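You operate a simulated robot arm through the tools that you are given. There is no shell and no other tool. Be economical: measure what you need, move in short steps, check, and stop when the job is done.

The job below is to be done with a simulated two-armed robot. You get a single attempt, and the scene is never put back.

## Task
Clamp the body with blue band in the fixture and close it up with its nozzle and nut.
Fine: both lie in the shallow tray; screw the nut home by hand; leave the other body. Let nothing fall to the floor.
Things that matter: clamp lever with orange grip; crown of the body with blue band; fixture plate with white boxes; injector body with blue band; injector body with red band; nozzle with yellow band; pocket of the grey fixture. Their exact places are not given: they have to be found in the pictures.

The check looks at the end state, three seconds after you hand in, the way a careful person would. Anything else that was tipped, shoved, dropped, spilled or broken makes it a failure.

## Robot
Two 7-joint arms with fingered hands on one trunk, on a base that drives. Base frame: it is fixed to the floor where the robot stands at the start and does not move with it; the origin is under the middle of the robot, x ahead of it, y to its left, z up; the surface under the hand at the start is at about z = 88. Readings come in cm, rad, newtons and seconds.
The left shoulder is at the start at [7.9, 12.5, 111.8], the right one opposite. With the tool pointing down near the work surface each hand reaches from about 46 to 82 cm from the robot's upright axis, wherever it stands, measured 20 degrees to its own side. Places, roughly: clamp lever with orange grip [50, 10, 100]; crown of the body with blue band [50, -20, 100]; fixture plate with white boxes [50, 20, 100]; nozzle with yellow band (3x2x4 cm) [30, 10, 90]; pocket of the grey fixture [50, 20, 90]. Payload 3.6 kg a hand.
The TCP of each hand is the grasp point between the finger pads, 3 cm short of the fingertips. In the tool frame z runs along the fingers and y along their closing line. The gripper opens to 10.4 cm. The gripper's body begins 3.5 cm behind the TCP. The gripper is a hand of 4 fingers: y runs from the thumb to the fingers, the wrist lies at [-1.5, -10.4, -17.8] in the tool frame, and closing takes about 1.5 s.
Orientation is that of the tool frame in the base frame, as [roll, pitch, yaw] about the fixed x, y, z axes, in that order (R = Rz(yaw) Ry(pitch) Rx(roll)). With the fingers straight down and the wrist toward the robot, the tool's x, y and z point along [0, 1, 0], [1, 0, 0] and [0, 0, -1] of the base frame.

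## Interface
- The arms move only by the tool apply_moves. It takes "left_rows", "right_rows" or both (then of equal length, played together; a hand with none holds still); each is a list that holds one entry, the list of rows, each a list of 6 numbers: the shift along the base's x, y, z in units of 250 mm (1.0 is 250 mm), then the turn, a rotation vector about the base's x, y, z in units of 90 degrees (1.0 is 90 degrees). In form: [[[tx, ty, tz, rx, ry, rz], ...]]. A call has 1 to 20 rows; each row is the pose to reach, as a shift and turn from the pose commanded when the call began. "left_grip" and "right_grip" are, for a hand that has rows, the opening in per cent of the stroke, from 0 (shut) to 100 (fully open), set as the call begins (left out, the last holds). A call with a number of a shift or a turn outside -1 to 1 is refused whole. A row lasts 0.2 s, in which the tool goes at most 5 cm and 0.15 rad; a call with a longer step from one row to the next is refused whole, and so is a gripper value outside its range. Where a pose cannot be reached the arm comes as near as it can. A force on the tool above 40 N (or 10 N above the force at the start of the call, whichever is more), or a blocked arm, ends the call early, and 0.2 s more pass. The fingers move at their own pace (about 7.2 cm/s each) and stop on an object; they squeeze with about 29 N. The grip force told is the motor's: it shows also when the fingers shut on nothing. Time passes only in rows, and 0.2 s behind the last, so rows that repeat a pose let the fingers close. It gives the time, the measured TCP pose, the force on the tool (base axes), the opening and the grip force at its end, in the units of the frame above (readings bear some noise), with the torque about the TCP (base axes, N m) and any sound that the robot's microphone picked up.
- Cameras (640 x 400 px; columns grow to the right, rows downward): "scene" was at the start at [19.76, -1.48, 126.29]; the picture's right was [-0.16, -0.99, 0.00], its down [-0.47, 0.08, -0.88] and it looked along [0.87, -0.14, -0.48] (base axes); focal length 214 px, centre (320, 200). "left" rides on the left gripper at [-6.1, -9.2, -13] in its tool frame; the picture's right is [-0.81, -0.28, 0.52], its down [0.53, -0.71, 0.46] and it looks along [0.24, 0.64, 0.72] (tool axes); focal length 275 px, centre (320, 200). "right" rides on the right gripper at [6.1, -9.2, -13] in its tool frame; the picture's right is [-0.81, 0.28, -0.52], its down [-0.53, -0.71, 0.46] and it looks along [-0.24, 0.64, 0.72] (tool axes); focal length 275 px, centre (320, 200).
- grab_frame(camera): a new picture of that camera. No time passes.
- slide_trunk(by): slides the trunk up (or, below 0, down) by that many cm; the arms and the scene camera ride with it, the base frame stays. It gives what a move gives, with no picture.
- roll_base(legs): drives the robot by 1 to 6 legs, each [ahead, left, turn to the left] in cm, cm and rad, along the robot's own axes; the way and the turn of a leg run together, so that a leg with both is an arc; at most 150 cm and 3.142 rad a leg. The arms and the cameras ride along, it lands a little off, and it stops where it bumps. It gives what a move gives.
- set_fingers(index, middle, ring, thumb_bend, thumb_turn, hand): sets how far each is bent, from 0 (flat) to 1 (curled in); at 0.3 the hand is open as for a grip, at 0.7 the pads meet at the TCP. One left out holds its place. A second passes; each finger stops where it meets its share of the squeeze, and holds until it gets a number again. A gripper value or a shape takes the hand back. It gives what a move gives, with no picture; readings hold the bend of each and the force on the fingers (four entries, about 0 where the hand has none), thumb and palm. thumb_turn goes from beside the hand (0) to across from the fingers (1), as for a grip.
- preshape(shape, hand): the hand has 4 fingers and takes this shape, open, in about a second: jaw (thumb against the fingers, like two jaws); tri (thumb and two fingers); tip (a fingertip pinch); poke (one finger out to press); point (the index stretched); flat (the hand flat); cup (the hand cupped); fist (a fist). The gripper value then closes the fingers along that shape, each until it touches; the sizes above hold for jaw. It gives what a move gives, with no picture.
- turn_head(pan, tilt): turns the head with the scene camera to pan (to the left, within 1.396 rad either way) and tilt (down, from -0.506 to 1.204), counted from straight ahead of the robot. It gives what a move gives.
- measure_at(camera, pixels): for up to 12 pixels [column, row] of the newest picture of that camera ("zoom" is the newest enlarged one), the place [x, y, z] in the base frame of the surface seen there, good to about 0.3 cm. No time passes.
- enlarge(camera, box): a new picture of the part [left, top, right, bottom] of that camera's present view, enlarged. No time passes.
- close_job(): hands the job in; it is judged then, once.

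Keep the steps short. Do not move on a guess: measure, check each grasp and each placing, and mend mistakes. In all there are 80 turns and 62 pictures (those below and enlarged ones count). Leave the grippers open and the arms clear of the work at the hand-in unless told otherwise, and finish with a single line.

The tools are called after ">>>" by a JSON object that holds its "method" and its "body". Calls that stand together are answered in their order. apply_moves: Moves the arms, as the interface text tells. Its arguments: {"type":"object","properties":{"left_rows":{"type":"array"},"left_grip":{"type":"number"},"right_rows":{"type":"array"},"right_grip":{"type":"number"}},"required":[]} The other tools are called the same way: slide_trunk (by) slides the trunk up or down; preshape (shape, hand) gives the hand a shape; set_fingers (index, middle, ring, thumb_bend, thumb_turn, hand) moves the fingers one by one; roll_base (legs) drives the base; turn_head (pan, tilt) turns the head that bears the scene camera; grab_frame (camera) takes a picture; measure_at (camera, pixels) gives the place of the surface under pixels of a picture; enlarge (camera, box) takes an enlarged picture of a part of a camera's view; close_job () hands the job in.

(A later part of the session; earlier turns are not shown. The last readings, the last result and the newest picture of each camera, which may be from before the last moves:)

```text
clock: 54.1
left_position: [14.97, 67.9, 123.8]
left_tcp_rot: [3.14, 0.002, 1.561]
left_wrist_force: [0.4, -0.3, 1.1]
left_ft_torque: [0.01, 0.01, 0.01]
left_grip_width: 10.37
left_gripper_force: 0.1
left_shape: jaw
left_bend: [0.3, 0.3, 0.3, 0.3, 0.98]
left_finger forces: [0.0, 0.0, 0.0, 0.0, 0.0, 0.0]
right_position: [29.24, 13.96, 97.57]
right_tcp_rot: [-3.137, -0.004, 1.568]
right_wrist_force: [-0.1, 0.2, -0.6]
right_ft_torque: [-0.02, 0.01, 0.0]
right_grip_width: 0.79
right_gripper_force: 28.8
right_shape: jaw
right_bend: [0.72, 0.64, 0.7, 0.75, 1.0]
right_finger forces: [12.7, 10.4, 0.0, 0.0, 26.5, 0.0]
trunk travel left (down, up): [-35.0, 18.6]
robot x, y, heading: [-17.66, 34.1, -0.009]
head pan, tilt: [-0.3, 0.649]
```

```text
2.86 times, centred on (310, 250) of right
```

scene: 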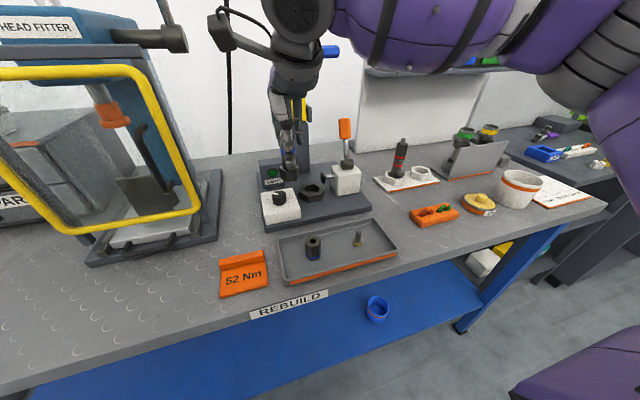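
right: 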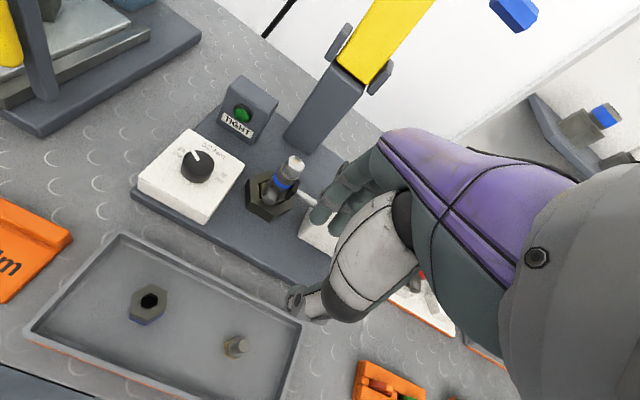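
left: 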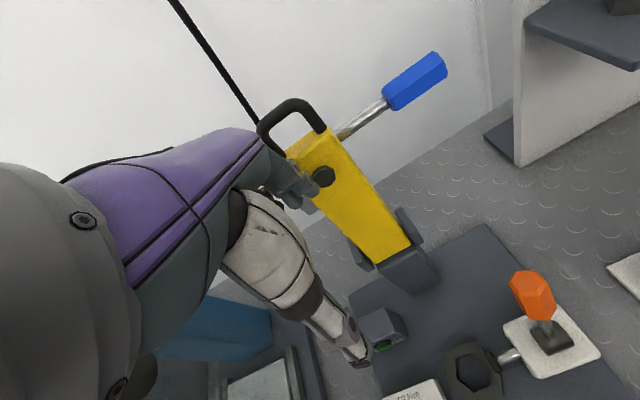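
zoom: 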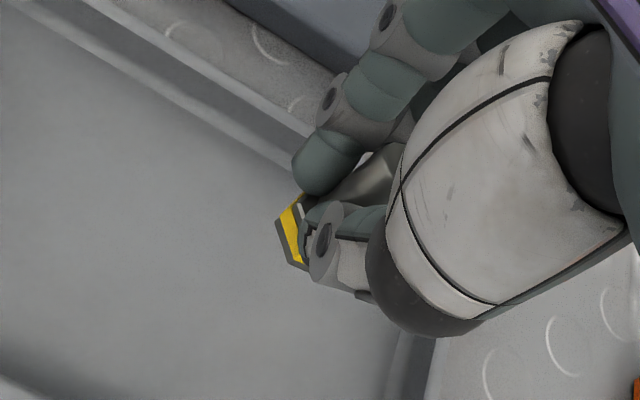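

The nozzle is held by its tip (width 0.8). I carry it up and over, to about 4 cm above the crown, and compare there.

>>> {"method": "apply_moves", "body": {"right_rows": [[[0, 0.05, 0.12, 0, 0, 0], [0, 0.12, 0.26, 0, 0, 0], [0, 0.18, 0.4, 0, 0, 0], [0.12, 0.19, 0.44, 0, 0, 0], [0.27, 0.19, 0.44, 0, 0, 0], [0.42, 0.19, 0.44, 0, 0, 0], [0.57, 0.19, 0.44, 0, 0, 0], [0.68, 0.19, 0.44, 0, 0, 0], [0.73, 0.19, 0.42, 0, 0, 0], [0.73, 0.19, 0.38, 0, 0, 0], [0.73, 0.19, 0.36, 0, 0, 0]]]}}

>>> {"method": "enlarge", "body": {"camera": "right", "box": [200, 190, 380, 340]}}

>>> {"method": "enlarge", "body": {"camera": "scene", "box": [285, 125, 335, 195]}}

```text
clock: 56.5
left_position: [14.85, 68.0, 123.7]
left_tcp_rot: [3.14, 0.003, 1.563]
left_wrist_force: [0.2, -0.1, -0.2]
left_ft_torque: [0.03, 0.0, 0.03]
left_grip_width: 10.36
left_gripper_force: 0.1
left_shape: jaw
left_bend: [0.3, 0.3, 0.3, 0.3, 0.98]
left_finger forces: [0.0, 0.1, 0.1, 0.1, 0.0, 0.0]
right_position: [47.55, 18.65, 106.48]
right_tcp_rot: [-3.137, -0.004, 1.571]
right_wrist_force: [-0.6, -0.5, -0.4]
right_ft_torque: [0.02, 0.0, 0.0]
right_grip_width: 0.79
right_gripper_force: 28.7
right_shape: jaw
right_bend: [0.72, 0.64, 0.7, 0.75, 1.0]
right_finger forces: [13.0, 9.5, 0.0, 0.0, 24.6, 0.1]
trunk travel left (down, up): [-35.0, 18.6]
robot x, y, heading: [-18.06, 33.52, -0.007]
head pan, tilt: [-0.3, 0.649]
```

```text
2.67 times, centred on (290, 265) of right
```

zoom: 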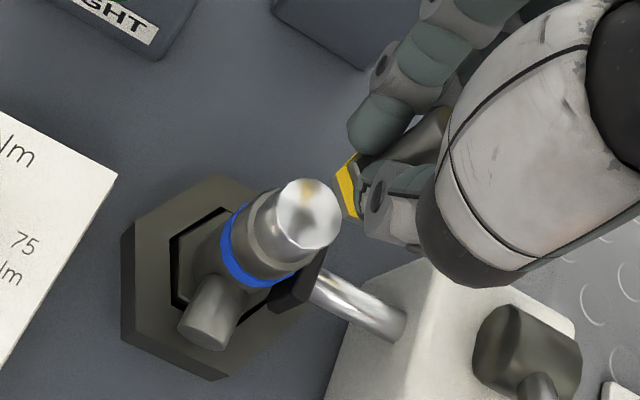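

```text
5.71 times, centred on (310, 160) of scene
```

zoom: 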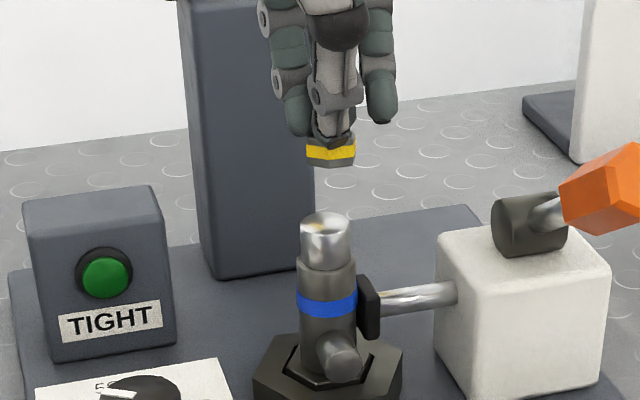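

>>> {"method": "measure_at", "body": {"camera": "zoom", "pixels": [[325, 218], [310, 222], [340, 222], [325, 230], [325, 255], [308, 250], [343, 250], [330, 153], [312, 155], [350, 153], [330, 163], [318, 163]]}}

```text
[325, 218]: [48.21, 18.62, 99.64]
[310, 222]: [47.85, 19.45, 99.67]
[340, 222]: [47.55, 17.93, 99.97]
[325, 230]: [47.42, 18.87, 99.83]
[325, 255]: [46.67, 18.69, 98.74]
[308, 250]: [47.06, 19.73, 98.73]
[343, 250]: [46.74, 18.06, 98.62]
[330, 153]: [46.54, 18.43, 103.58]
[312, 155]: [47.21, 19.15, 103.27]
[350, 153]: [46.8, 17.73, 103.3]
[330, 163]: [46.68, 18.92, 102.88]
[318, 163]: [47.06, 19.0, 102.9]
```

From the scene view the flange sits about 0.3 cm too far to the right (columns 331 against 325), with x in line. I shift +0.3 cm in y, lower to just above the crown and check from both cameras.

>>> {"method": "apply_moves", "body": {"right_rows": [[[0, 0.006, -0.02, 0, 0, 0], [0, 0.012, -0.05, 0, 0, 0], [0, 0.012, -0.08, 0, 0, 0], [0, 0.012, -0.092, 0, 0, 0], [0, 0.012, -0.092, 0, 0, 0]]]}}

>>> {"method": "enlarge", "body": {"camera": "right", "box": [270, 200, 350, 280]}}

>>> {"method": "measure_at", "body": {"camera": "zoom", "pixels": [[200, 200], [250, 200], [300, 200], [350, 200], [250, 150], [300, 150], [250, 250], [300, 250], [200, 250], [350, 150], [350, 250], [320, 220]]}}

```text
clock: 57.7
left_position: [14.74, 67.97, 123.69]
left_tcp_rot: [3.141, 0.003, 1.562]
left_wrist_force: [1.0, -0.4, 0.6]
left_ft_torque: [0.03, -0.01, 0.0]
left_grip_width: 10.37
left_gripper_force: 0.0
left_shape: jaw
left_bend: [0.3, 0.3, 0.3, 0.3, 0.98]
left_finger forces: [0.0, 0.0, 0.0, 0.0, 0.0, 0.1]
right_position: [47.49, 19.02, 104.08]
right_tcp_rot: [-3.138, -0.002, 1.57]
right_wrist_force: [0.0, 0.3, -0.1]
right_ft_torque: [0.01, -0.01, -0.01]
right_grip_width: 0.79
right_gripper_force: 29.0
right_shape: jaw
right_bend: [0.72, 0.64, 0.7, 0.75, 1.0]
right_finger forces: [13.2, 9.6, 0.0, 0.0, 24.5, 0.0]
trunk travel left (down, up): [-35.0, 18.6]
robot x, y, heading: [-17.53, 33.86, -0.012]
head pan, tilt: [-0.3, 0.649]
```

```text
5.00 times, centred on (310, 240) of right
```

zoom: 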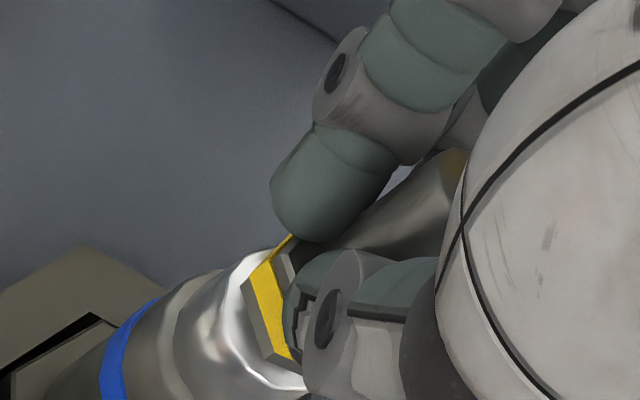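

```text
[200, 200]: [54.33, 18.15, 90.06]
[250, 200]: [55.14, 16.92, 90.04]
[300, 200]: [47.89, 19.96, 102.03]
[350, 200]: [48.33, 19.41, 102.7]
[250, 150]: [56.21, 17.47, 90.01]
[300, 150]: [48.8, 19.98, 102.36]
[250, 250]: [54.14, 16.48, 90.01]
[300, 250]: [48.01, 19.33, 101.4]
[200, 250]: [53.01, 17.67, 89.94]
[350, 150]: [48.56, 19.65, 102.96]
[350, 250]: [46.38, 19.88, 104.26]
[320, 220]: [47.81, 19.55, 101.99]
```

Close-up: the flange sits about 0.1 cm off, so I nudge by (-0.06, -0.1) and confirm in the scene view before lowering.

>>> {"method": "apply_moves", "body": {"right_rows": [[[-0.002, -0.004, 0, 0, 0, 0], [-0.002, -0.004, 0, 0, 0, 0]]]}}

>>> {"method": "enlarge", "body": {"camera": "scene", "box": [295, 140, 325, 182]}}

```text
clock: 58.3
left_position: [14.91, 68.09, 123.64]
left_tcp_rot: [3.139, 0.003, 1.564]
left_wrist_force: [0.8, 0.2, 0.5]
left_ft_torque: [-0.04, 0.01, 0.04]
left_grip_width: 10.36
left_gripper_force: 0.0
left_shape: jaw
left_bend: [0.3, 0.3, 0.3, 0.3, 0.98]
left_finger forces: [0.1, 0.2, 0.1, 0.0, 0.0, 0.0]
right_position: [47.3, 18.87, 104.0]
right_tcp_rot: [-3.135, -0.004, 1.572]
right_wrist_force: [0.5, 0.0, 0.0]
right_ft_torque: [0.02, -0.02, -0.01]
right_grip_width: 0.77
right_gripper_force: 29.2
right_shape: jaw
right_bend: [0.72, 0.64, 0.7, 0.75, 1.0]
right_finger forces: [13.1, 9.5, 0.0, 0.1, 24.6, 0.0]
trunk travel left (down, up): [-35.0, 18.6]
robot x, y, heading: [-17.54, 33.59, -0.006]
head pan, tilt: [-0.3, 0.649]
```

```text
9.52 times, centred on (310, 161) of scene
```

zoom: 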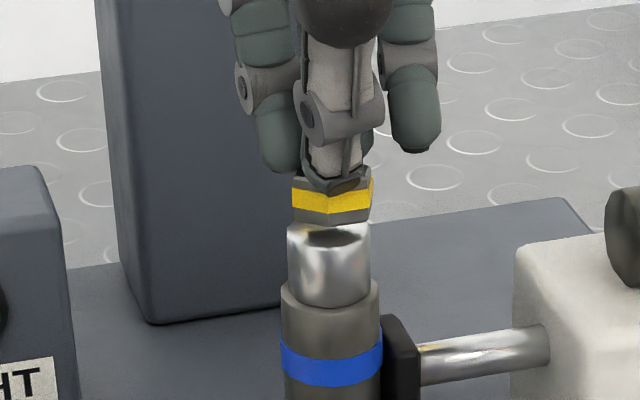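

The flange (columns 291–372) and crown (287–371) line up, and the flange's reflection is centred. I lower onto the crown.

>>> {"method": "apply_moves", "body": {"right_rows": [[[0, 0, -0.008, 0, 0, 0], [0, 0, -0.014, 0, 0, 0], [0, 0, -0.018, 0, 0, 0], [0, 0, -0.021, 0, 0, 0], [0, 0, -0.024, 0, 0, 0], [0, 0, -0.024, 0, 0, 0]]]}}

```text
clock: 59.7
left_position: [14.7, 67.99, 123.75]
left_tcp_rot: [3.14, 0.003, 1.562]
left_wrist_force: [0.1, 0.5, 0.8]
left_ft_torque: [0.02, -0.01, 0.01]
left_grip_width: 10.38
left_gripper_force: 0.0
left_shape: jaw
left_bend: [0.3, 0.3, 0.3, 0.3, 0.98]
left_finger forces: [0.0, 0.0, 0.0, 0.1, 0.0, 0.1]
right_position: [47.18, 18.9, 103.65]
right_tcp_rot: [3.14, -0.004, 1.57]
right_wrist_force: [-0.8, -0.4, 11.0]
right_ft_torque: [-0.15, -0.09, -0.02]
right_grip_width: 0.78
right_gripper_force: 29.0
right_shape: jaw
right_bend: [0.72, 0.64, 0.7, 0.75, 1.0]
right_finger forces: [13.4, 11.6, 0.1, 0.0, 27.2, 0.0]
trunk travel left (down, up): [-35.0, 18.6]
robot x, y, heading: [-17.98, 33.75, -0.014]
head pan, tilt: [-0.3, 0.649]
```

Contact at 11 N, so it is seated. I ease off 0.15 cm, open the hand, rise straight up and look.

>>> {"method": "apply_moves", "body": {"right_rows": [[[0, 0, 0.008, 0, 0, 0], [0, 0, 0.008, 0, 0, 0]]]}}

>>> {"method": "apply_moves", "body": {"right_rows": [[[0, 0, 0, 0, 0, 0], [0, 0, 0, 0, 0, 0], [0, 0, 0, 0, 0, 0], [0, 0, 0, 0, 0, 0], [0, 0, 0, 0, 0, 0], [0, 0, 0.06, 0, 0, 0], [0, 0, 0.16, 0, 0, 0], [0, 0, 0.3, 0, 0, 0], [-0.1, 0, 0.4, 0, 0, 0], [-0.25, 0.05, 0.4, 0, 0, 0], [-0.4, 0.1, 0.4, 0, 0, 0], [-0.55, 0.15, 0.4, 0, 0, 0], [-0.55, 0.15, 0.4, 0, 0, 0]]], "right_grip": 60}}

>>> {"method": "enlarge", "body": {"camera": "scene", "box": [285, 125, 335, 195]}}

```text
clock: 60.3
left_position: [14.8, 68.09, 123.76]
left_tcp_rot: [3.14, 0.004, 1.562]
left_wrist_force: [0.1, 0.1, -0.3]
left_ft_torque: [-0.02, 0.02, 0.0]
left_grip_width: 10.36
left_gripper_force: 0.2
left_shape: jaw
left_bend: [0.3, 0.3, 0.3, 0.3, 0.98]
left_finger forces: [0.0, 0.0, 0.0, 0.0, 0.1, 0.0]
right_position: [47.29, 18.88, 103.83]
right_tcp_rot: [-3.137, -0.002, 1.571]
right_wrist_force: [1.9, 1.3, 5.3]
right_ft_torque: [0.04, -0.09, 0.07]
right_grip_width: 0.77
right_gripper_force: 28.8
right_shape: jaw
right_bend: [0.72, 0.64, 0.7, 0.75, 1.0]
right_finger forces: [13.7, 11.4, 0.0, 0.1, 25.5, 0.0]
trunk travel left (down, up): [-35.0, 18.6]
robot x, y, heading: [-17.5, 33.83, -0.01]
head pan, tilt: [-0.3, 0.649]
```

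```text
clock: 63.1
left_position: [14.98, 68.02, 123.64]
left_tcp_rot: [3.141, 0.003, 1.562]
left_wrist_force: [0.3, 0.4, 0.2]
left_ft_torque: [-0.01, 0.02, 0.02]
left_grip_width: 10.35
left_gripper_force: 0.1
left_shape: jaw
left_bend: [0.3, 0.3, 0.3, 0.3, 0.98]
left_finger forces: [0.1, 0.1, 0.0, 0.0, 0.0, 0.1]
right_position: [33.45, 22.45, 113.63]
right_tcp_rot: [-3.136, -0.003, 1.569]
right_wrist_force: [0.6, 1.6, -0.1]
right_ft_torque: [0.0, 0.05, -0.02]
right_grip_width: 6.2
right_gripper_force: 0.1
right_shape: jaw
right_bend: [0.29, 0.41, 0.37, 0.65, 1.0]
right_finger forces: [0.1, 0.1, 0.1, 0.1, 0.0, 0.0]
trunk travel left (down, up): [-35.0, 18.6]
robot x, y, heading: [-17.92, 33.83, -0.01]
head pan, tilt: [-0.3, 0.649]
```

```text
5.71 times, centred on (310, 160) of scene
```

zoom: 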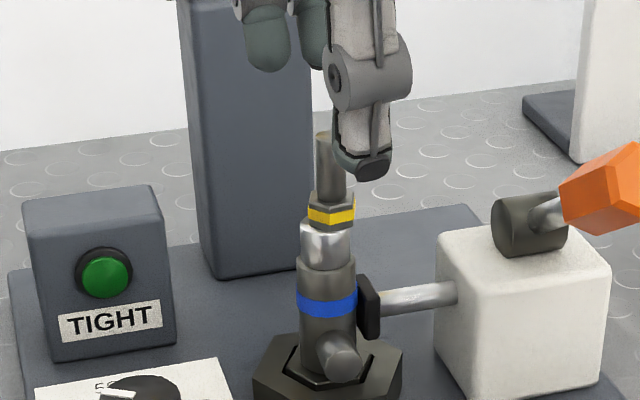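

The nozzle stands upright on the crown, perhaps 0.2–0.3 cm off centre. I measure that, and the nut too in the same turn.

>>> {"method": "measure_at", "body": {"camera": "zoom", "pixels": [[330, 165], [322, 165], [338, 180], [332, 215], [315, 215], [350, 213], [325, 245], [308, 245], [343, 245], [325, 255], [326, 136], [330, 200]]}}

>>> {"method": "grab_frame", "body": {"camera": "right"}}

>>> {"method": "measure_at", "body": {"camera": "right", "pixels": [[290, 165], [297, 150], [300, 135], [285, 175], [280, 190]]}}

```text
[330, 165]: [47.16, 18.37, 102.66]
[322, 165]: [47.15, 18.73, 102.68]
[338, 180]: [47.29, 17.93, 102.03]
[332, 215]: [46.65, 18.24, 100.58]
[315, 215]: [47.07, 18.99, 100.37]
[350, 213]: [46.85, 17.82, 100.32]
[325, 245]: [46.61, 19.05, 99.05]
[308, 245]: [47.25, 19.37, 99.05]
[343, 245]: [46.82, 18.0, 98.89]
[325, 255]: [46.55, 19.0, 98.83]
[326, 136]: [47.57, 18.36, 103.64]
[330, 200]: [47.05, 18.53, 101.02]
```

```text
7 pictures are left
```

right: 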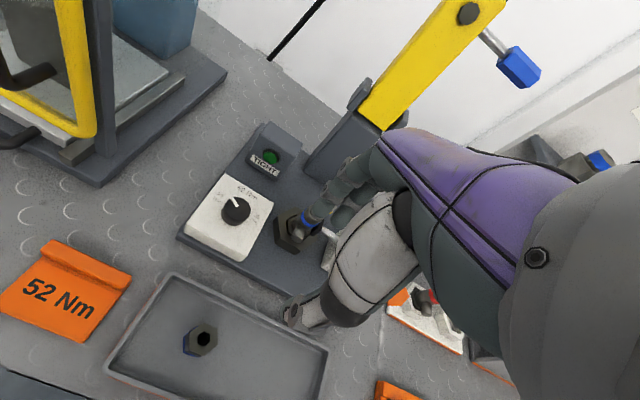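

```text
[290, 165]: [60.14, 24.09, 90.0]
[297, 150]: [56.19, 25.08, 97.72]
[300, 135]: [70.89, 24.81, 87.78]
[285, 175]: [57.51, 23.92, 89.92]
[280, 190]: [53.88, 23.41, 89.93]
```

The nozzle is about 0.3 cm too far toward -y. I regrasp it where I let go, lift 0.2 cm, shift +0.3 cm and set it down softly.

>>> {"method": "apply_moves", "body": {"right_rows": [[[0.15, -0.05, 0, 0, 0, 0], [0.3, -0.1, 0, 0, 0, 0], [0.45, -0.15, 0, 0, 0, 0], [0.55, -0.15, 0, 0, 0, 0], [0.55, -0.15, -0.1, 0, 0, 0], [0.55, -0.15, -0.22, 0, 0, 0], [0.55, -0.15, -0.32, 0, 0, 0], [0.55, -0.15, -0.38, 0, 0, 0], [0.55, -0.15, -0.4, 0, 0, 0], [0.55, -0.15, -0.4, 0, 0, 0]]]}}

>>> {"method": "apply_moves", "body": {"right_rows": [[[0, 0, 0, 0, 0, 0], [0, 0, 0, 0, 0, 0], [0, 0, 0, 0, 0, 0], [0, 0, 0, 0, 0, 0], [0, 0, 0, 0, 0, 0], [0, 0, 0, 0, 0, 0], [0, 0, 0.008, 0, 0, 0], [0, 0, 0.012, 0, 0, 0], [0, 0.006, 0.012, 0, 0, 0], [0, 0.012, 0.012, 0, 0, 0], [0, 0.012, 0.012, 0, 0, 0]]], "right_grip": 0}}

>>> {"method": "enlarge", "body": {"camera": "scene", "box": [295, 140, 325, 182]}}

```text
clock: 65.3
left_position: [14.85, 68.01, 123.72]
left_tcp_rot: [3.139, 0.002, 1.562]
left_wrist_force: [-0.2, -0.1, 0.5]
left_ft_torque: [-0.02, -0.02, 0.01]
left_grip_width: 10.37
left_gripper_force: 0.1
left_shape: jaw
left_bend: [0.3, 0.3, 0.3, 0.3, 0.98]
left_finger forces: [0.0, 0.0, 0.1, 0.0, 0.1, 0.0]
right_position: [47.31, 18.69, 103.7]
right_tcp_rot: [-3.138, -0.004, 1.57]
right_wrist_force: [0.3, -0.5, 0.1]
right_ft_torque: [0.0, 0.01, 0.02]
right_grip_width: 6.22
right_gripper_force: 0.1
right_shape: jaw
right_bend: [0.29, 0.41, 0.37, 0.65, 1.0]
right_finger forces: [0.0, 0.0, 0.1, 0.1, 0.1, 0.0]
right hand out of reach, approached as far as the arm can: row 4
trunk travel left (down, up): [-35.0, 18.6]
robot x, y, heading: [-18.08, 34.14, -0.01]
head pan, tilt: [-0.3, 0.649]
```

```text
clock: 67.7
left_position: [14.83, 67.98, 123.74]
left_tcp_rot: [3.139, 0.003, 1.561]
left_wrist_force: [0.3, 0.5, -0.9]
left_ft_torque: [-0.03, -0.01, 0.02]
left_grip_width: 10.38
left_gripper_force: 0.0
left_shape: jaw
left_bend: [0.3, 0.3, 0.3, 0.3, 0.98]
left_finger forces: [0.1, 0.0, 0.0, 0.0, 0.0, 0.1]
right_position: [47.45, 19.17, 104.04]
right_tcp_rot: [-3.138, -0.003, 1.569]
right_wrist_force: [-0.2, 1.1, 0.4]
right_ft_torque: [-0.03, 0.01, -0.02]
right_grip_width: 0.4
right_gripper_force: 29.1
right_shape: jaw
right_bend: [0.7, 0.63, 0.7, 0.74, 1.0]
right_finger forces: [0.4, 14.4, 0.1, 0.0, 0.0, 0.1]
trunk travel left (down, up): [-35.0, 18.6]
robot x, y, heading: [-18.14, 33.84, -0.014]
head pan, tilt: [-0.3, 0.649]
```

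```text
9.52 times, centred on (310, 161) of scene
```

zoom: 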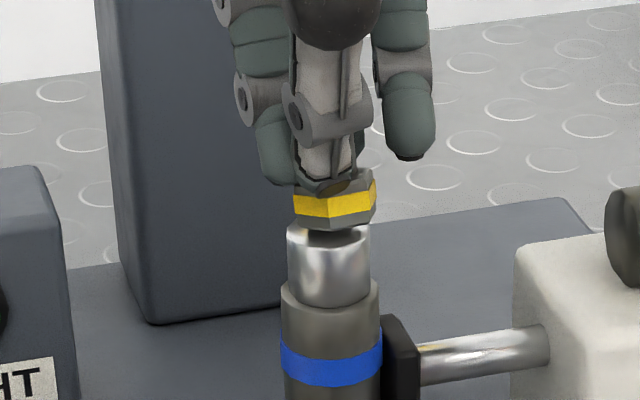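

The regrasp is at the edge of the thumb (poor force split, nozzle slightly tilted). I set it down again at once, with a further +0.15 cm in y.

>>> {"method": "apply_moves", "body": {"right_rows": [[[0, 0.003, 0, 0, 0, 0], [0, 0.006, -0.004, 0, 0, 0], [0, 0.006, -0.008, 0, 0, 0], [0, 0.006, -0.012, 0, 0, 0], [0, 0.006, -0.015, 0, 0, 0], [0, 0.006, -0.015, 0, 0, 0]]]}}

```text
clock: 69.1
left_position: [14.71, 68.01, 123.77]
left_tcp_rot: [3.138, 0.003, 1.563]
left_wrist_force: [0.0, -0.2, -0.7]
left_ft_torque: [-0.01, 0.01, 0.02]
left_grip_width: 10.35
left_gripper_force: 0.0
left_shape: jaw
left_bend: [0.3, 0.3, 0.3, 0.3, 0.98]
left_finger forces: [0.1, 0.1, 0.1, 0.0, 0.0, 0.1]
right_position: [47.46, 19.28, 103.9]
right_tcp_rot: [3.14, -0.006, 1.57]
right_wrist_force: [1.5, -0.8, 14.8]
right_ft_torque: [-0.12, -0.22, 0.0]
right_grip_width: 0.44
right_gripper_force: 29.1
right_shape: jaw
right_bend: [0.7, 0.63, 0.7, 0.74, 1.0]
right_finger forces: [0.0, 20.8, 0.0, 0.0, 0.1, 0.0]
trunk travel left (down, up): [-35.0, 18.6]
robot x, y, heading: [-17.75, 33.31, -0.01]
head pan, tilt: [-0.3, 0.649]
```

Contact. I ease off slightly and release while the hand stays around the nozzle, then look.

>>> {"method": "apply_moves", "body": {"right_rows": [[[0, 0, 0.008, 0, 0, 0], [0, 0, 0.008, 0, 0, 0], [0, 0, 0.008, 0, 0, 0], [0, 0, 0.008, 0, 0, 0]]], "right_grip": 30}}

>>> {"method": "enlarge", "body": {"camera": "scene", "box": [295, 135, 325, 177]}}

>>> {"method": "measure_at", "body": {"camera": "zoom", "pixels": [[330, 255], [350, 255], [310, 255], [330, 290], [310, 290], [350, 290], [330, 240], [320, 265], [340, 265], [330, 330]]}}

```text
clock: 70.1
left_position: [14.95, 68.0, 123.71]
left_tcp_rot: [3.139, 0.003, 1.563]
left_wrist_force: [0.2, 0.2, -0.1]
left_ft_torque: [0.02, 0.01, -0.01]
left_grip_width: 10.37
left_gripper_force: 0.0
left_shape: jaw
left_bend: [0.3, 0.3, 0.3, 0.3, 0.98]
left_finger forces: [0.0, 0.1, 0.1, 0.1, 0.1, 0.0]
right_position: [47.41, 19.21, 103.81]
right_tcp_rot: [-3.137, -0.005, 1.569]
right_wrist_force: [-0.8, -0.2, -0.1]
right_ft_torque: [0.02, -0.01, 0.0]
right_grip_width: 3.12
right_gripper_force: 0.0
right_shape: jaw
right_bend: [0.74, 0.54, 0.51, 0.74, 1.0]
right_finger forces: [0.1, 0.0, 0.0, 0.0, 0.0, 0.0]
trunk travel left (down, up): [-35.0, 18.6]
robot x, y, heading: [-17.83, 33.78, -0.006]
head pan, tilt: [-0.3, 0.649]
```

```text
9.52 times, centred on (310, 156) of scene
```

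zoom: 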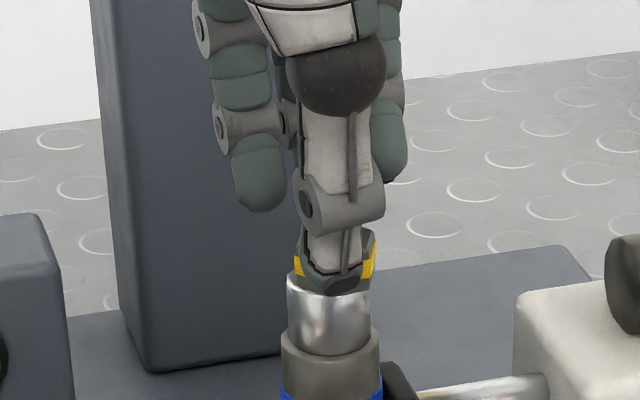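

```text
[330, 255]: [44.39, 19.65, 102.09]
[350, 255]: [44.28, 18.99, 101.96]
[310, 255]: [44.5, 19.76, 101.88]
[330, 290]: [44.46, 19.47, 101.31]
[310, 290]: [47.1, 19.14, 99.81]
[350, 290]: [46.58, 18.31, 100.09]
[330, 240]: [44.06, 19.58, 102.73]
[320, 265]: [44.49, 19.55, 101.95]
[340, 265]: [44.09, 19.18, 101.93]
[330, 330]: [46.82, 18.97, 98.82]
```

The nozzle is upright and within about 0.15 cm of centre. I open and rise, and measure the nut in the existing views (scene (313,248), right (207,338)).

>>> {"method": "apply_moves", "body": {"right_rows": [[[0, 0, 0, 0, 0, 0], [0, 0, 0, 0, 0, 0], [0, 0, 0, 0, 0, 0], [0, 0, 0.06, 0, 0, 0], [0, 0, 0.16, 0, 0, 0], [0, 0, 0.28, 0, 0, 0], [-0.1, 0, 0.38, 0, 0, 0], [-0.25, 0.05, 0.38, 0, 0, 0], [-0.4, 0.1, 0.38, 0, 0, 0], [-0.55, 0.15, 0.38, 0, 0, 0], [-0.55, 0.15, 0.38, 0, 0, 0]]], "right_grip": 70}}

>>> {"method": "measure_at", "body": {"camera": "scene", "pixels": [[313, 239], [308, 241], [318, 241], [313, 244], [313, 236], [307, 252], [319, 252], [313, 254], [320, 240], [306, 240]]}}

>>> {"method": "measure_at", "body": {"camera": "right", "pixels": [[216, 335], [212, 330], [205, 326], [196, 333], [215, 343], [206, 350], [197, 343], [194, 347], [188, 345], [192, 338]]}}

```text
clock: 72.5
left_position: [14.85, 67.93, 123.62]
left_tcp_rot: [3.141, 0.002, 1.56]
left_wrist_force: [-0.3, 0.1, -0.4]
left_ft_torque: [-0.01, -0.01, 0.0]
left_grip_width: 10.37
left_gripper_force: 0.1
left_shape: jaw
left_bend: [0.3, 0.3, 0.3, 0.3, 0.98]
left_finger forces: [0.0, 0.1, 0.1, 0.0, 0.0, 0.0]
right_position: [33.67, 23.12, 113.16]
right_tcp_rot: [-3.137, -0.002, 1.568]
right_wrist_force: [-0.5, 0.0, -0.3]
right_ft_torque: [0.01, 0.03, 0.03]
right_grip_width: 7.28
right_gripper_force: 0.1
right_shape: jaw
right_bend: [0.27, 0.37, 0.34, 0.58, 0.99]
right_finger forces: [0.1, 0.0, 0.1, 0.0, 0.0, 0.0]
trunk travel left (down, up): [-35.0, 18.6]
robot x, y, heading: [-17.91, 33.92, -0.009]
head pan, tilt: [-0.3, 0.649]
```

```text
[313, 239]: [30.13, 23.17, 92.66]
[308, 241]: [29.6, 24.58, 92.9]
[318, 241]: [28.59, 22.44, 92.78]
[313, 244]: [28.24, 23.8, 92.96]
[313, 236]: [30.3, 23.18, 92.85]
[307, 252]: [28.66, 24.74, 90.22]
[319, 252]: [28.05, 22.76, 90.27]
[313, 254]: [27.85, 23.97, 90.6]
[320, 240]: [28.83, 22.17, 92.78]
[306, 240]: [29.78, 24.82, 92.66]
```

```text
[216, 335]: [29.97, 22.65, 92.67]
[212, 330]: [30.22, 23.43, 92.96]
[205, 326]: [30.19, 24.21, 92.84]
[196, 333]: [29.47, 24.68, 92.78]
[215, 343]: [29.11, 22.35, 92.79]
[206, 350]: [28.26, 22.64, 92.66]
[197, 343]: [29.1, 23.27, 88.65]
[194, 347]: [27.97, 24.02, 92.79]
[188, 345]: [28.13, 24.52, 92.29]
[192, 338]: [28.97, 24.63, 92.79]
```

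Nut centre ≈ (29.15, 23.5), top z 92.8, flats facing ±x. I descend half-open to TCP z 92.2 (tips just above the tray floor).

>>> {"method": "apply_moves", "body": {"right_rows": [[[-0.09, 0.008, -0.05, 0, 0, 0], [-0.18, 0.016, -0.15, 0, 0, 0], [-0.18, 0.016, -0.3, 0, 0, 0], [-0.18, 0.016, -0.45, 0, 0, 0], [-0.18, 0.016, -0.6, 0, 0, 0], [-0.18, 0.016, -0.7, 0, 0, 0], [-0.18, 0.016, -0.78, 0, 0, 0], [-0.18, 0.016, -0.82, 0, 0, 0], [-0.18, 0.016, -0.836, 0, 0, 0], [-0.18, 0.016, -0.836, 0, 0, 0]]], "right_grip": 55}}

>>> {"method": "apply_moves", "body": {"right_rows": [[[0, 0, 0, 0, 0, 0], [0, 0, 0, 0, 0, 0], [0, 0, 0, 0, 0, 0], [0, 0, 0, 0, 0, 0], [0, 0, 0, 0, 0, 0], [0, 0, 0, 0, 0, 0], [0, 0, 0, 0, 0, 0]]], "right_grip": 0}}

```text
clock: 74.7
left_position: [14.89, 67.98, 123.83]
left_tcp_rot: [3.14, 0.004, 1.562]
left_wrist_force: [0.4, 0.2, 0.3]
left_ft_torque: [0.0, 0.0, -0.01]
left_grip_width: 10.36
left_gripper_force: 0.1
left_shape: jaw
left_bend: [0.3, 0.3, 0.3, 0.3, 0.98]
left_finger forces: [0.1, 0.0, 0.0, 0.1, 0.1, 0.0]
right_position: [29.3, 23.49, 92.45]
right_tcp_rot: [-3.138, -0.003, 1.57]
right_wrist_force: [-0.3, -0.2, 0.2]
right_ft_torque: [0.02, 0.03, 0.0]
right_grip_width: 5.75
right_gripper_force: 0.1
right_shape: jaw
right_bend: [0.74, 0.42, 0.39, 0.67, 1.0]
right_finger forces: [0.1, 0.1, 0.0, 0.0, 0.0, 0.0]
trunk travel left (down, up): [-35.0, 18.6]
robot x, y, heading: [-17.88, 33.55, -0.008]
head pan, tilt: [-0.3, 0.649]
```

```text
clock: 76.3
left_position: [14.89, 67.96, 123.72]
left_tcp_rot: [3.14, 0.004, 1.563]
left_wrist_force: [0.6, 1.1, 0.3]
left_ft_torque: [-0.02, -0.01, -0.04]
left_grip_width: 10.39
left_gripper_force: 0.1
left_shape: jaw
left_bend: [0.3, 0.3, 0.3, 0.3, 0.98]
left_finger forces: [0.0, 0.0, 0.0, 0.1, 0.1, 0.1]
right_position: [29.1, 23.51, 92.54]
right_tcp_rot: [-3.139, -0.003, 1.571]
right_wrist_force: [0.4, 0.5, -0.8]
right_ft_torque: [-0.04, 0.03, 0.01]
right_grip_width: 2.5
right_gripper_force: 28.7
right_shape: jaw
right_bend: [0.74, 0.58, 0.62, 0.75, 1.0]
right_finger forces: [16.9, 6.0, 0.0, 0.1, 24.7, 0.0]
trunk travel left (down, up): [-35.0, 18.6]
robot x, y, heading: [-17.94, 33.76, -0.008]
head pan, tilt: [-0.3, 0.649]
```

The nut is gripped (2.5 cm, about 25 N). I lift it and carry it over the nozzle at TCP z≈109.5, then look.

>>> {"method": "apply_moves", "body": {"right_rows": [[[0, 0, 0.06, 0, 0, 0], [0, 0, 0.18, 0, 0, 0], [0, 0, 0.34, 0, 0, 0], [0, 0, 0.5, 0, 0, 0], [0, -0.05, 0.64, 0, 0, 0], [0.08, -0.1, 0.7, 0, 0, 0], [0.22, -0.15, 0.7, 0, 0, 0], [0.37, -0.194, 0.7, 0, 0, 0], [0.52, -0.194, 0.7, 0, 0, 0], [0.65, -0.194, 0.69, 0, 0, 0], [0.735, -0.19, 0.69, 0, 0, 0], [0.735, -0.19, 0.69, 0, 0, 0]]]}}

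>>> {"method": "enlarge", "body": {"camera": "scene", "box": [290, 110, 334, 172]}}

```text
clock: 78.9
left_position: [14.81, 68.1, 123.82]
left_tcp_rot: [3.14, 0.003, 1.563]
left_wrist_force: [-0.2, -0.5, -1.3]
left_ft_torque: [-0.01, -0.01, 0.0]
left_grip_width: 10.36
left_gripper_force: 0.0
left_shape: jaw
left_bend: [0.3, 0.3, 0.3, 0.3, 0.98]
left_finger forces: [0.0, 0.0, 0.0, 0.1, 0.1, 0.0]
right_position: [47.39, 18.66, 109.66]
right_tcp_rot: [-3.138, -0.004, 1.568]
right_wrist_force: [0.1, 0.0, -0.3]
right_ft_torque: [-0.02, 0.02, -0.03]
right_grip_width: 2.49
right_gripper_force: 28.9
right_shape: jaw
right_bend: [0.74, 0.58, 0.62, 0.75, 1.0]
right_finger forces: [17.1, 6.2, 0.0, 0.0, 24.6, 0.0]
trunk travel left (down, up): [-35.0, 18.6]
robot x, y, heading: [-17.88, 34.15, -0.007]
head pan, tilt: [-0.3, 0.649]
```

```text
6.45 times, centred on (312, 141) of scene
```

zoom: 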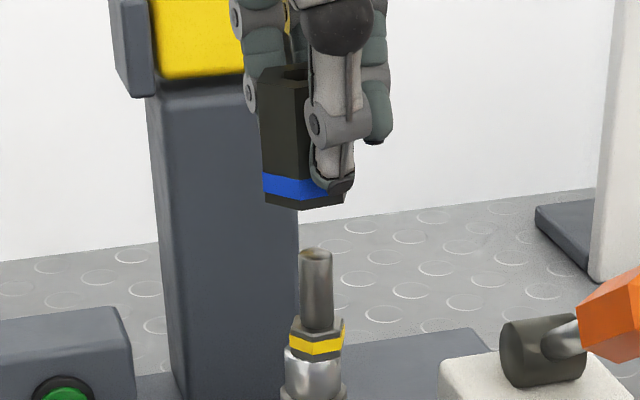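

>>> {"method": "measure_at", "body": {"camera": "zoom", "pixels": [[268, 188], [280, 190], [292, 192], [305, 195], [275, 150], [290, 150], [302, 203], [340, 200], [316, 290], [306, 290], [326, 290], [316, 254]]}}

>>> {"method": "measure_at", "body": {"camera": "zoom", "pixels": [[265, 187], [266, 170], [298, 202], [299, 194], [320, 204], [330, 204], [350, 190], [317, 345], [298, 350], [338, 345], [313, 375], [265, 140]]}}

```text
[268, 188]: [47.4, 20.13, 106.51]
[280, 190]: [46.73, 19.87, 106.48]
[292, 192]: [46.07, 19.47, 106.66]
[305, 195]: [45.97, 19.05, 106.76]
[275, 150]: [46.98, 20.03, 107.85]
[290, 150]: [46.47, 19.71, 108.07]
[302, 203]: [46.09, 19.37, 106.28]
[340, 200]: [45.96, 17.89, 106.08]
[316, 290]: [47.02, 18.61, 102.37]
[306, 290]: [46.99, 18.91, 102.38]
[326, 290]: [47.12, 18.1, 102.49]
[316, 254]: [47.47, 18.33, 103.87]
```

```text
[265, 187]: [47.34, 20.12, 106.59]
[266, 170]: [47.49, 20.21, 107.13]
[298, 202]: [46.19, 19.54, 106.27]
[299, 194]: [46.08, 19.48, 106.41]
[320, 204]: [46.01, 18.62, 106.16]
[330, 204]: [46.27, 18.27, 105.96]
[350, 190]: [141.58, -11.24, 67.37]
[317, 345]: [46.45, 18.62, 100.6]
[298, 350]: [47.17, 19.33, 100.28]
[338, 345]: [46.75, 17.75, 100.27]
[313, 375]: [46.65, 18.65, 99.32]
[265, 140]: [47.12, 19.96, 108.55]
```

The nut axis lines up with the crown, and the nozzle is about 0.2 cm to the right of both. I shift the nut over the nozzle's axis and lower it until its rim is around the flange.

>>> {"method": "apply_moves", "body": {"right_rows": [[[0.003, -0.007, 0, 0, 0, 0], [0.003, -0.007, -0.05, 0, 0, 0], [0.003, -0.007, -0.1, 0, 0, 0], [0.003, -0.007, -0.14, 0, 0, 0], [0.003, -0.007, -0.165, 0, 0, 0], [0.003, -0.007, -0.18, 0, 0, 0], [0.003, -0.007, -0.19, 0, 0, 0], [0.003, -0.007, -0.2, 0, 0, 0], [0.003, -0.007, -0.208, 0, 0, 0], [0.003, -0.007, -0.216, 0, 0, 0], [0.003, -0.007, -0.216, 0, 0, 0]]]}}

```text
clock: 81.3
left_position: [14.89, 68.06, 123.8]
left_tcp_rot: [3.14, 0.003, 1.562]
left_wrist_force: [-0.7, 0.5, -0.1]
left_ft_torque: [-0.02, -0.02, 0.01]
left_grip_width: 10.39
left_gripper_force: 0.0
left_shape: jaw
left_bend: [0.3, 0.3, 0.3, 0.3, 0.98]
left_finger forces: [0.1, 0.0, 0.1, 0.0, 0.0, 0.1]
right_position: [47.55, 18.59, 104.3]
right_tcp_rot: [-3.138, -0.005, 1.57]
right_wrist_force: [-0.2, 0.3, -0.7]
right_ft_torque: [-0.05, -0.01, 0.03]
right_grip_width: 2.52
right_gripper_force: 28.8
right_shape: jaw
right_bend: [0.74, 0.58, 0.62, 0.75, 1.0]
right_finger forces: [17.1, 6.1, 0.0, 0.0, 24.5, 0.0]
trunk travel left (down, up): [-35.0, 18.6]
robot x, y, heading: [-17.71, 33.74, -0.006]
head pan, tilt: [-0.3, 0.649]
```

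There is no contact yet. I shift +0.17 cm back to the crown's axis and lower slowly until I feel it.

>>> {"method": "apply_moves", "body": {"right_rows": [[[0, 0.0035, 0, 0, 0, 0], [0.001, 0.007, 0, 0, 0, 0], [0.001, 0.007, -0.008, 0, 0, 0], [0.001, 0.007, -0.016, 0, 0, 0], [0.001, 0.007, -0.024, 0, 0, 0], [0.001, 0.007, -0.03, 0, 0, 0], [0.001, 0.007, -0.034, 0, 0, 0], [0.001, 0.007, -0.034, 0, 0, 0]]]}}

>>> {"method": "enlarge", "body": {"camera": "scene", "box": [290, 120, 334, 182]}}

```text
clock: 83.1
left_position: [14.84, 68.09, 123.62]
left_tcp_rot: [3.14, 0.003, 1.562]
left_wrist_force: [0.5, 0.8, 0.3]
left_ft_torque: [-0.02, 0.0, -0.01]
left_grip_width: 10.37
left_gripper_force: 0.1
left_shape: jaw
left_bend: [0.3, 0.3, 0.3, 0.3, 0.98]
left_finger forces: [0.0, 0.0, 0.0, 0.0, 0.0, 0.1]
right_position: [47.57, 18.6, 103.47]
right_tcp_rot: [-3.138, -0.003, 1.571]
right_wrist_force: [-0.1, 0.8, 0.0]
right_ft_torque: [-0.02, 0.01, -0.02]
right_grip_width: 2.52
right_gripper_force: 29.0
right_shape: jaw
right_bend: [0.74, 0.58, 0.62, 0.75, 1.0]
right_finger forces: [16.8, 6.3, 0.0, 0.1, 24.7, 0.0]
trunk travel left (down, up): [-35.0, 18.6]
robot x, y, heading: [-17.54, 34.04, -0.01]
head pan, tilt: [-0.3, 0.649]
```

```text
6.45 times, centred on (312, 151) of scene
```

zoom: 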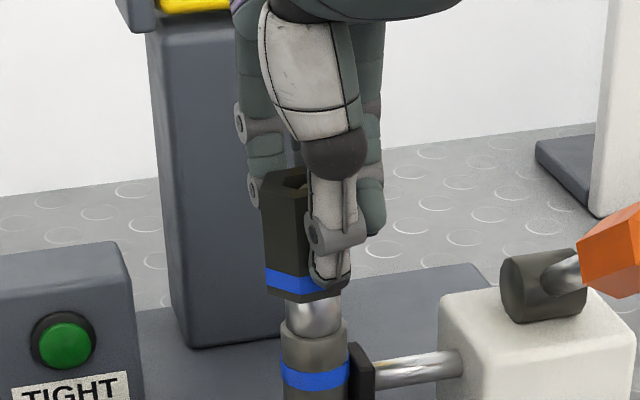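

The nut's rim is at the crown's top with the nozzle inside. I nudge 0.1 cm to the right and keep lowering gently.

>>> {"method": "apply_moves", "body": {"right_rows": [[[0, -0.004, 0, 0, 0, 0], [0, -0.004, -0.008, 0, 0, 0], [0, -0.004, -0.016, 0, 0, 0], [0, -0.004, -0.024, 0, 0, 0], [0, -0.004, -0.032, 0, 0, 0], [0, -0.004, -0.04, 0, 0, 0], [0, -0.004, -0.048, 0, 0, 0], [0, -0.004, -0.056, 0, 0, 0], [0, -0.004, -0.056, 0, 0, 0]]]}}

```text
clock: 85.1
left_position: [14.7, 67.98, 123.77]
left_tcp_rot: [3.139, 0.002, 1.562]
left_wrist_force: [0.6, 1.2, 0.0]
left_ft_torque: [-0.03, 0.03, 0.0]
left_grip_width: 10.37
left_gripper_force: 0.1
left_shape: jaw
left_bend: [0.3, 0.3, 0.3, 0.3, 0.98]
left_finger forces: [0.0, 0.0, 0.1, 0.0, 0.0, 0.1]
right_position: [47.51, 18.49, 102.17]
right_tcp_rot: [-3.136, -0.002, 1.57]
right_wrist_force: [-2.2, -1.7, 1.3]
right_ft_torque: [-0.02, -0.09, -0.04]
right_grip_width: 2.49
right_gripper_force: 28.8
right_shape: jaw
right_bend: [0.74, 0.58, 0.62, 0.75, 1.0]
right_finger forces: [16.8, 6.9, 0.0, 0.1, 27.2, 0.0]
trunk travel left (down, up): [-35.0, 18.6]
robot x, y, heading: [-18.05, 33.72, -0.008]
head pan, tilt: [-0.3, 0.649]
```

The nut is sliding down over the crown. I lower further to find the thread start.

>>> {"method": "apply_moves", "body": {"right_rows": [[[0, 0, -0.006, 0, 0, 0], [0, 0, -0.012, 0, 0, 0], [0, 0, -0.018, 0, 0, 0], [0, 0, -0.024, 0, 0, 0], [0, 0, -0.024, 0, 0, 0]]]}}

```text
clock: 86.3
left_position: [14.56, 67.98, 123.81]
left_tcp_rot: [3.137, 0.005, 1.563]
left_wrist_force: [-0.1, 0.5, 0.1]
left_ft_torque: [0.04, 0.01, -0.03]
left_grip_width: 10.37
left_gripper_force: 0.1
left_shape: jaw
left_bend: [0.3, 0.3, 0.3, 0.3, 0.98]
left_finger forces: [0.0, 0.0, 0.0, 0.0, 0.0, 0.0]
right_position: [47.63, 18.45, 101.83]
right_tcp_rot: [3.139, -0.005, 1.569]
right_wrist_force: [2.2, -4.8, 27.8]
right_ft_torque: [-0.12, -0.28, -0.04]
right_grip_width: 2.61
right_gripper_force: 29.3
right_shape: jaw
right_bend: [0.74, 0.57, 0.62, 0.75, 1.0]
right_finger forces: [20.2, 10.7, 0.0, 0.1, 29.2, 0.1]
trunk travel left (down, up): [-35.0, 18.6]
robot x, y, heading: [-17.77, 34.23, -0.007]
head pan, tilt: [-0.3, 0.649]
```

Firm contact at 28 N: the nut is on the thread start. I ease to light pressure and turn clockwise by 45°.

>>> {"method": "apply_moves", "body": {"right_rows": [[[0, 0, 0.004, 0, 0, 0], [0, 0, 0.004, 0, 0, -0.08], [0, 0, 0.004, 0, 0, -0.16], [0, 0, 0.004, 0, 0, -0.24], [0, 0, 0.003, 0, 0, -0.32], [0, 0, 0.003, 0, 0, -0.4], [0, 0, 0.003, 0, 0, -0.48], [0, 0, 0.003, 0, 0, -0.48]]]}}

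```text
clock: 87.5
left_position: [14.74, 68.3, 123.73]
left_tcp_rot: [3.141, 0.005, 1.563]
left_wrist_force: [0.6, 0.4, -0.6]
left_ft_torque: [0.02, 0.02, 0.02]
left_grip_width: 10.37
left_gripper_force: 0.0
left_shape: jaw
left_bend: [0.3, 0.3, 0.3, 0.3, 0.98]
left_finger forces: [0.0, 0.0, 0.1, 0.0, 0.1, 0.1]
right_position: [46.03, 18.03, 101.19]
right_tcp_rot: [3.126, -0.031, 1.103]
right_wrist_force: [1.7, 10.6, 14.2]
right_ft_torque: [0.23, -0.34, 0.11]
right_grip_width: 2.73
right_gripper_force: 28.8
right_shape: jaw
right_bend: [0.73, 0.74, 0.62, 0.82, 0.98]
right_finger forces: [22.0, 4.3, 0.1, 0.1, 25.5, 0.1]
right hand out of reach, approached as far as the arm can: row 4, 5, 6
trunk travel left (down, up): [-35.0, 18.6]
robot x, y, heading: [-17.78, 33.49, -0.008]
head pan, tilt: [-0.3, 0.649]
stopped in row 6 (right hand): the force on the tool passed its limit at 43 N (the readings are from after the stop); the commanded pose is now the measured one
```

The wrist ran out of range on that side and the hand was drawn off axis. I release, rise and come back on the axis with the hand turned +60°, where the right arm has room to turn clockwise.

>>> {"method": "apply_moves", "body": {"right_rows": [[[0, 0, 0, 0, 0, 0], [0, 0, 0, 0, 0, 0], [0, 0, 0, 0, 0, 0], [0, 0, 0, 0, 0, 0], [0, 0, 0, 0, 0, 0], [0, 0, 0.1, 0, 0, 0], [0.02, 0.006, 0.2, 0, 0, 0.06], [0.06, 0.019, 0.27, -0.004, 0.001, 0.15], [0.06, 0.019, 0.27, -0.006, 0.001, 0.24], [0.06, 0.019, 0.27, -0.008, 0.0015, 0.33], [0.06, 0.019, 0.27, -0.01, 0.002, 0.42], [0.06, 0.019, 0.27, -0.012, 0.002, 0.51], [0.06, 0.019, 0.27, -0.014, 0.003, 0.6], [0.06, 0.019, 0.27, -0.017, 0.003, 0.69], [0.06, 0.019, 0.27, -0.019, 0.004, 0.78], [0.06, 0.019, 0.27, -0.021, 0.004, 0.87], [0.06, 0.019, 0.27, -0.023, 0.004, 0.93], [0.06, 0.019, 0.27, -0.024, 0.0042, 0.965], [0.06, 0.019, 0.27, -0.024, 0.0042, 0.965]]], "right_grip": 70}}

>>> {"method": "enlarge", "body": {"camera": "scene", "box": [285, 115, 345, 195]}}

>>> {"method": "measure_at", "body": {"camera": "zoom", "pixels": [[318, 150], [318, 170], [318, 185], [305, 185], [335, 185], [318, 200], [290, 200], [318, 230], [318, 250], [318, 110]]}}

```text
clock: 91.5
left_position: [14.93, 68.24, 123.66]
left_tcp_rot: [-3.14, 0.003, 1.563]
left_wrist_force: [0.6, 0.6, -0.3]
left_ft_torque: [-0.02, 0.01, -0.02]
left_grip_width: 10.39
left_gripper_force: 0.0
left_shape: jaw
left_bend: [0.3, 0.3, 0.3, 0.3, 0.98]
left_finger forces: [0.0, 0.1, 0.1, 0.1, 0.1, 0.0]
right_position: [35.27, 28.73, 107.98]
right_tcp_rot: [-3.137, 0.008, 2.532]
right_wrist_force: [0.9, -0.3, 0.3]
right_ft_torque: [0.01, 0.05, 0.01]
right_grip_width: 7.28
right_gripper_force: 0.1
right_shape: jaw
right_bend: [0.27, 0.37, 0.34, 0.58, 0.99]
right_finger forces: [0.0, 0.0, 0.1, 0.0, 0.0, 0.0]
right hand out of reach, approached as far as the arm can: row 14, 15, 16, 17, 18, 19
trunk travel left (down, up): [-35.0, 18.6]
robot x, y, heading: [-18.11, 33.94, -0.009]
head pan, tilt: [-0.3, 0.649]
```

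```text
5.00 times, centred on (315, 155) of scene
```

zoom: 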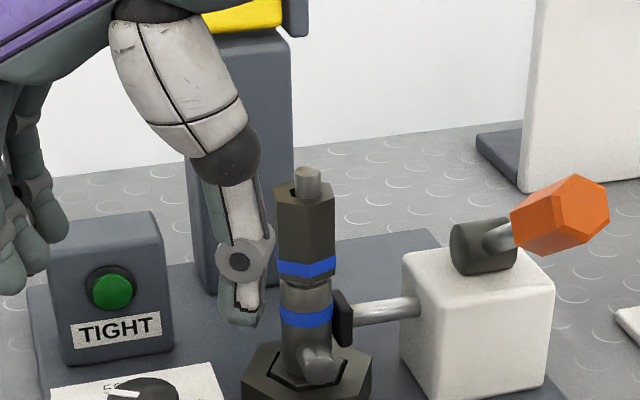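

```text
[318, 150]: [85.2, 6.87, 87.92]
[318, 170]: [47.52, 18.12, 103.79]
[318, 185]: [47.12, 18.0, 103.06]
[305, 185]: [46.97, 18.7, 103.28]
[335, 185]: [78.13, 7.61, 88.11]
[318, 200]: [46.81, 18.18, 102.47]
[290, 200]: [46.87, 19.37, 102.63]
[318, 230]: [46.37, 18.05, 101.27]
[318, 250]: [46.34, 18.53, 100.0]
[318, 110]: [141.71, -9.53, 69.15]
```

The nut sits upright with the nozzle tip through it. It still has to be screwed down, and the wrist allows roughly -20° to +30° here. I measure how far down the nut is, from this picture.

>>> {"method": "measure_at", "body": {"camera": "zoom", "pixels": [[285, 190], [295, 193], [328, 192], [305, 205], [305, 265], [305, 275], [305, 280], [305, 287], [305, 292], [308, 298], [280, 260], [334, 262]]}}

```text
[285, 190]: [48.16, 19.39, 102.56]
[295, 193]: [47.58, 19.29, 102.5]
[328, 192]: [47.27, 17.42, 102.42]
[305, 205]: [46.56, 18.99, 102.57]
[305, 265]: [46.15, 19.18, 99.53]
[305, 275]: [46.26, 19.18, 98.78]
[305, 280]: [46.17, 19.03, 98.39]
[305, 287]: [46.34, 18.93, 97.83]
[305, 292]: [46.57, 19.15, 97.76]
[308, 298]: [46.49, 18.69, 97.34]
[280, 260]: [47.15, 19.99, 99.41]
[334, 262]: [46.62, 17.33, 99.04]
```

Nut bottom is at 98.2 and, judging by the finished red body, has about 0.4 cm to go. I bring the hand back over the nut at yaw +30° and descend around it, open.

>>> {"method": "apply_moves", "body": {"right_rows": [[[0, 0, 0.02, 0, 0, -0.09], [0, 0, 0.04, 0, 0, -0.18], [0, 0, 0.04, 0, 0, -0.28], [0.1, -0.09, 0.04, 0, 0, -0.28], [0.22, -0.19, 0.04, 0, 0, -0.28], [0.34, -0.29, 0.04, 0, 0, -0.28], [0.44, -0.37, 0.04, 0, 0, -0.28], [0.489, -0.409, 0.04, 0, 0, -0.28], [0.489, -0.409, 0.04, 0, 0, -0.28]]], "right_grip": 70}}

```text
refused: row 3 steps farther than a row can; nothing moved
```

>>> {"method": "apply_moves", "body": {"right_rows": [[[0, 0, 0.02, 0, 0, -0.09], [0, 0, 0.04, 0, 0, -0.18], [0, 0, 0.04, 0, 0, -0.27], [0.1, -0.09, 0.04, 0, 0, -0.28], [0.22, -0.19, 0.04, 0, 0, -0.28], [0.34, -0.29, 0.04, 0, 0, -0.28], [0.44, -0.37, 0.04, 0, 0, -0.28], [0.489, -0.409, 0.04, 0, 0, -0.28], [0.489, -0.409, 0.04, 0, 0, -0.28]]], "right_grip": 70}}

```text
clock: 93.5
left_position: [14.75, 68.27, 123.83]
left_tcp_rot: [3.14, 0.003, 1.563]
left_wrist_force: [-0.2, -0.6, -0.4]
left_ft_torque: [-0.02, 0.01, -0.03]
left_grip_width: 10.36
left_gripper_force: 0.1
left_shape: jaw
left_bend: [0.3, 0.3, 0.3, 0.3, 0.98]
left_finger forces: [0.0, 0.0, 0.1, 0.1, 0.1, 0.0]
right_position: [47.26, 18.71, 109.06]
right_tcp_rot: [-3.137, 0.01, 2.09]
right_wrist_force: [-0.3, -0.8, 0.6]
right_ft_torque: [0.0, 0.01, -0.02]
right_grip_width: 7.3
right_gripper_force: 0.0
right_shape: jaw
right_bend: [0.27, 0.37, 0.34, 0.58, 0.99]
right_finger forces: [0.0, 0.0, 0.0, 0.0, 0.0, 0.1]
trunk travel left (down, up): [-35.0, 18.6]
robot x, y, heading: [-17.66, 33.98, -0.008]
head pan, tilt: [-0.3, 0.649]
```

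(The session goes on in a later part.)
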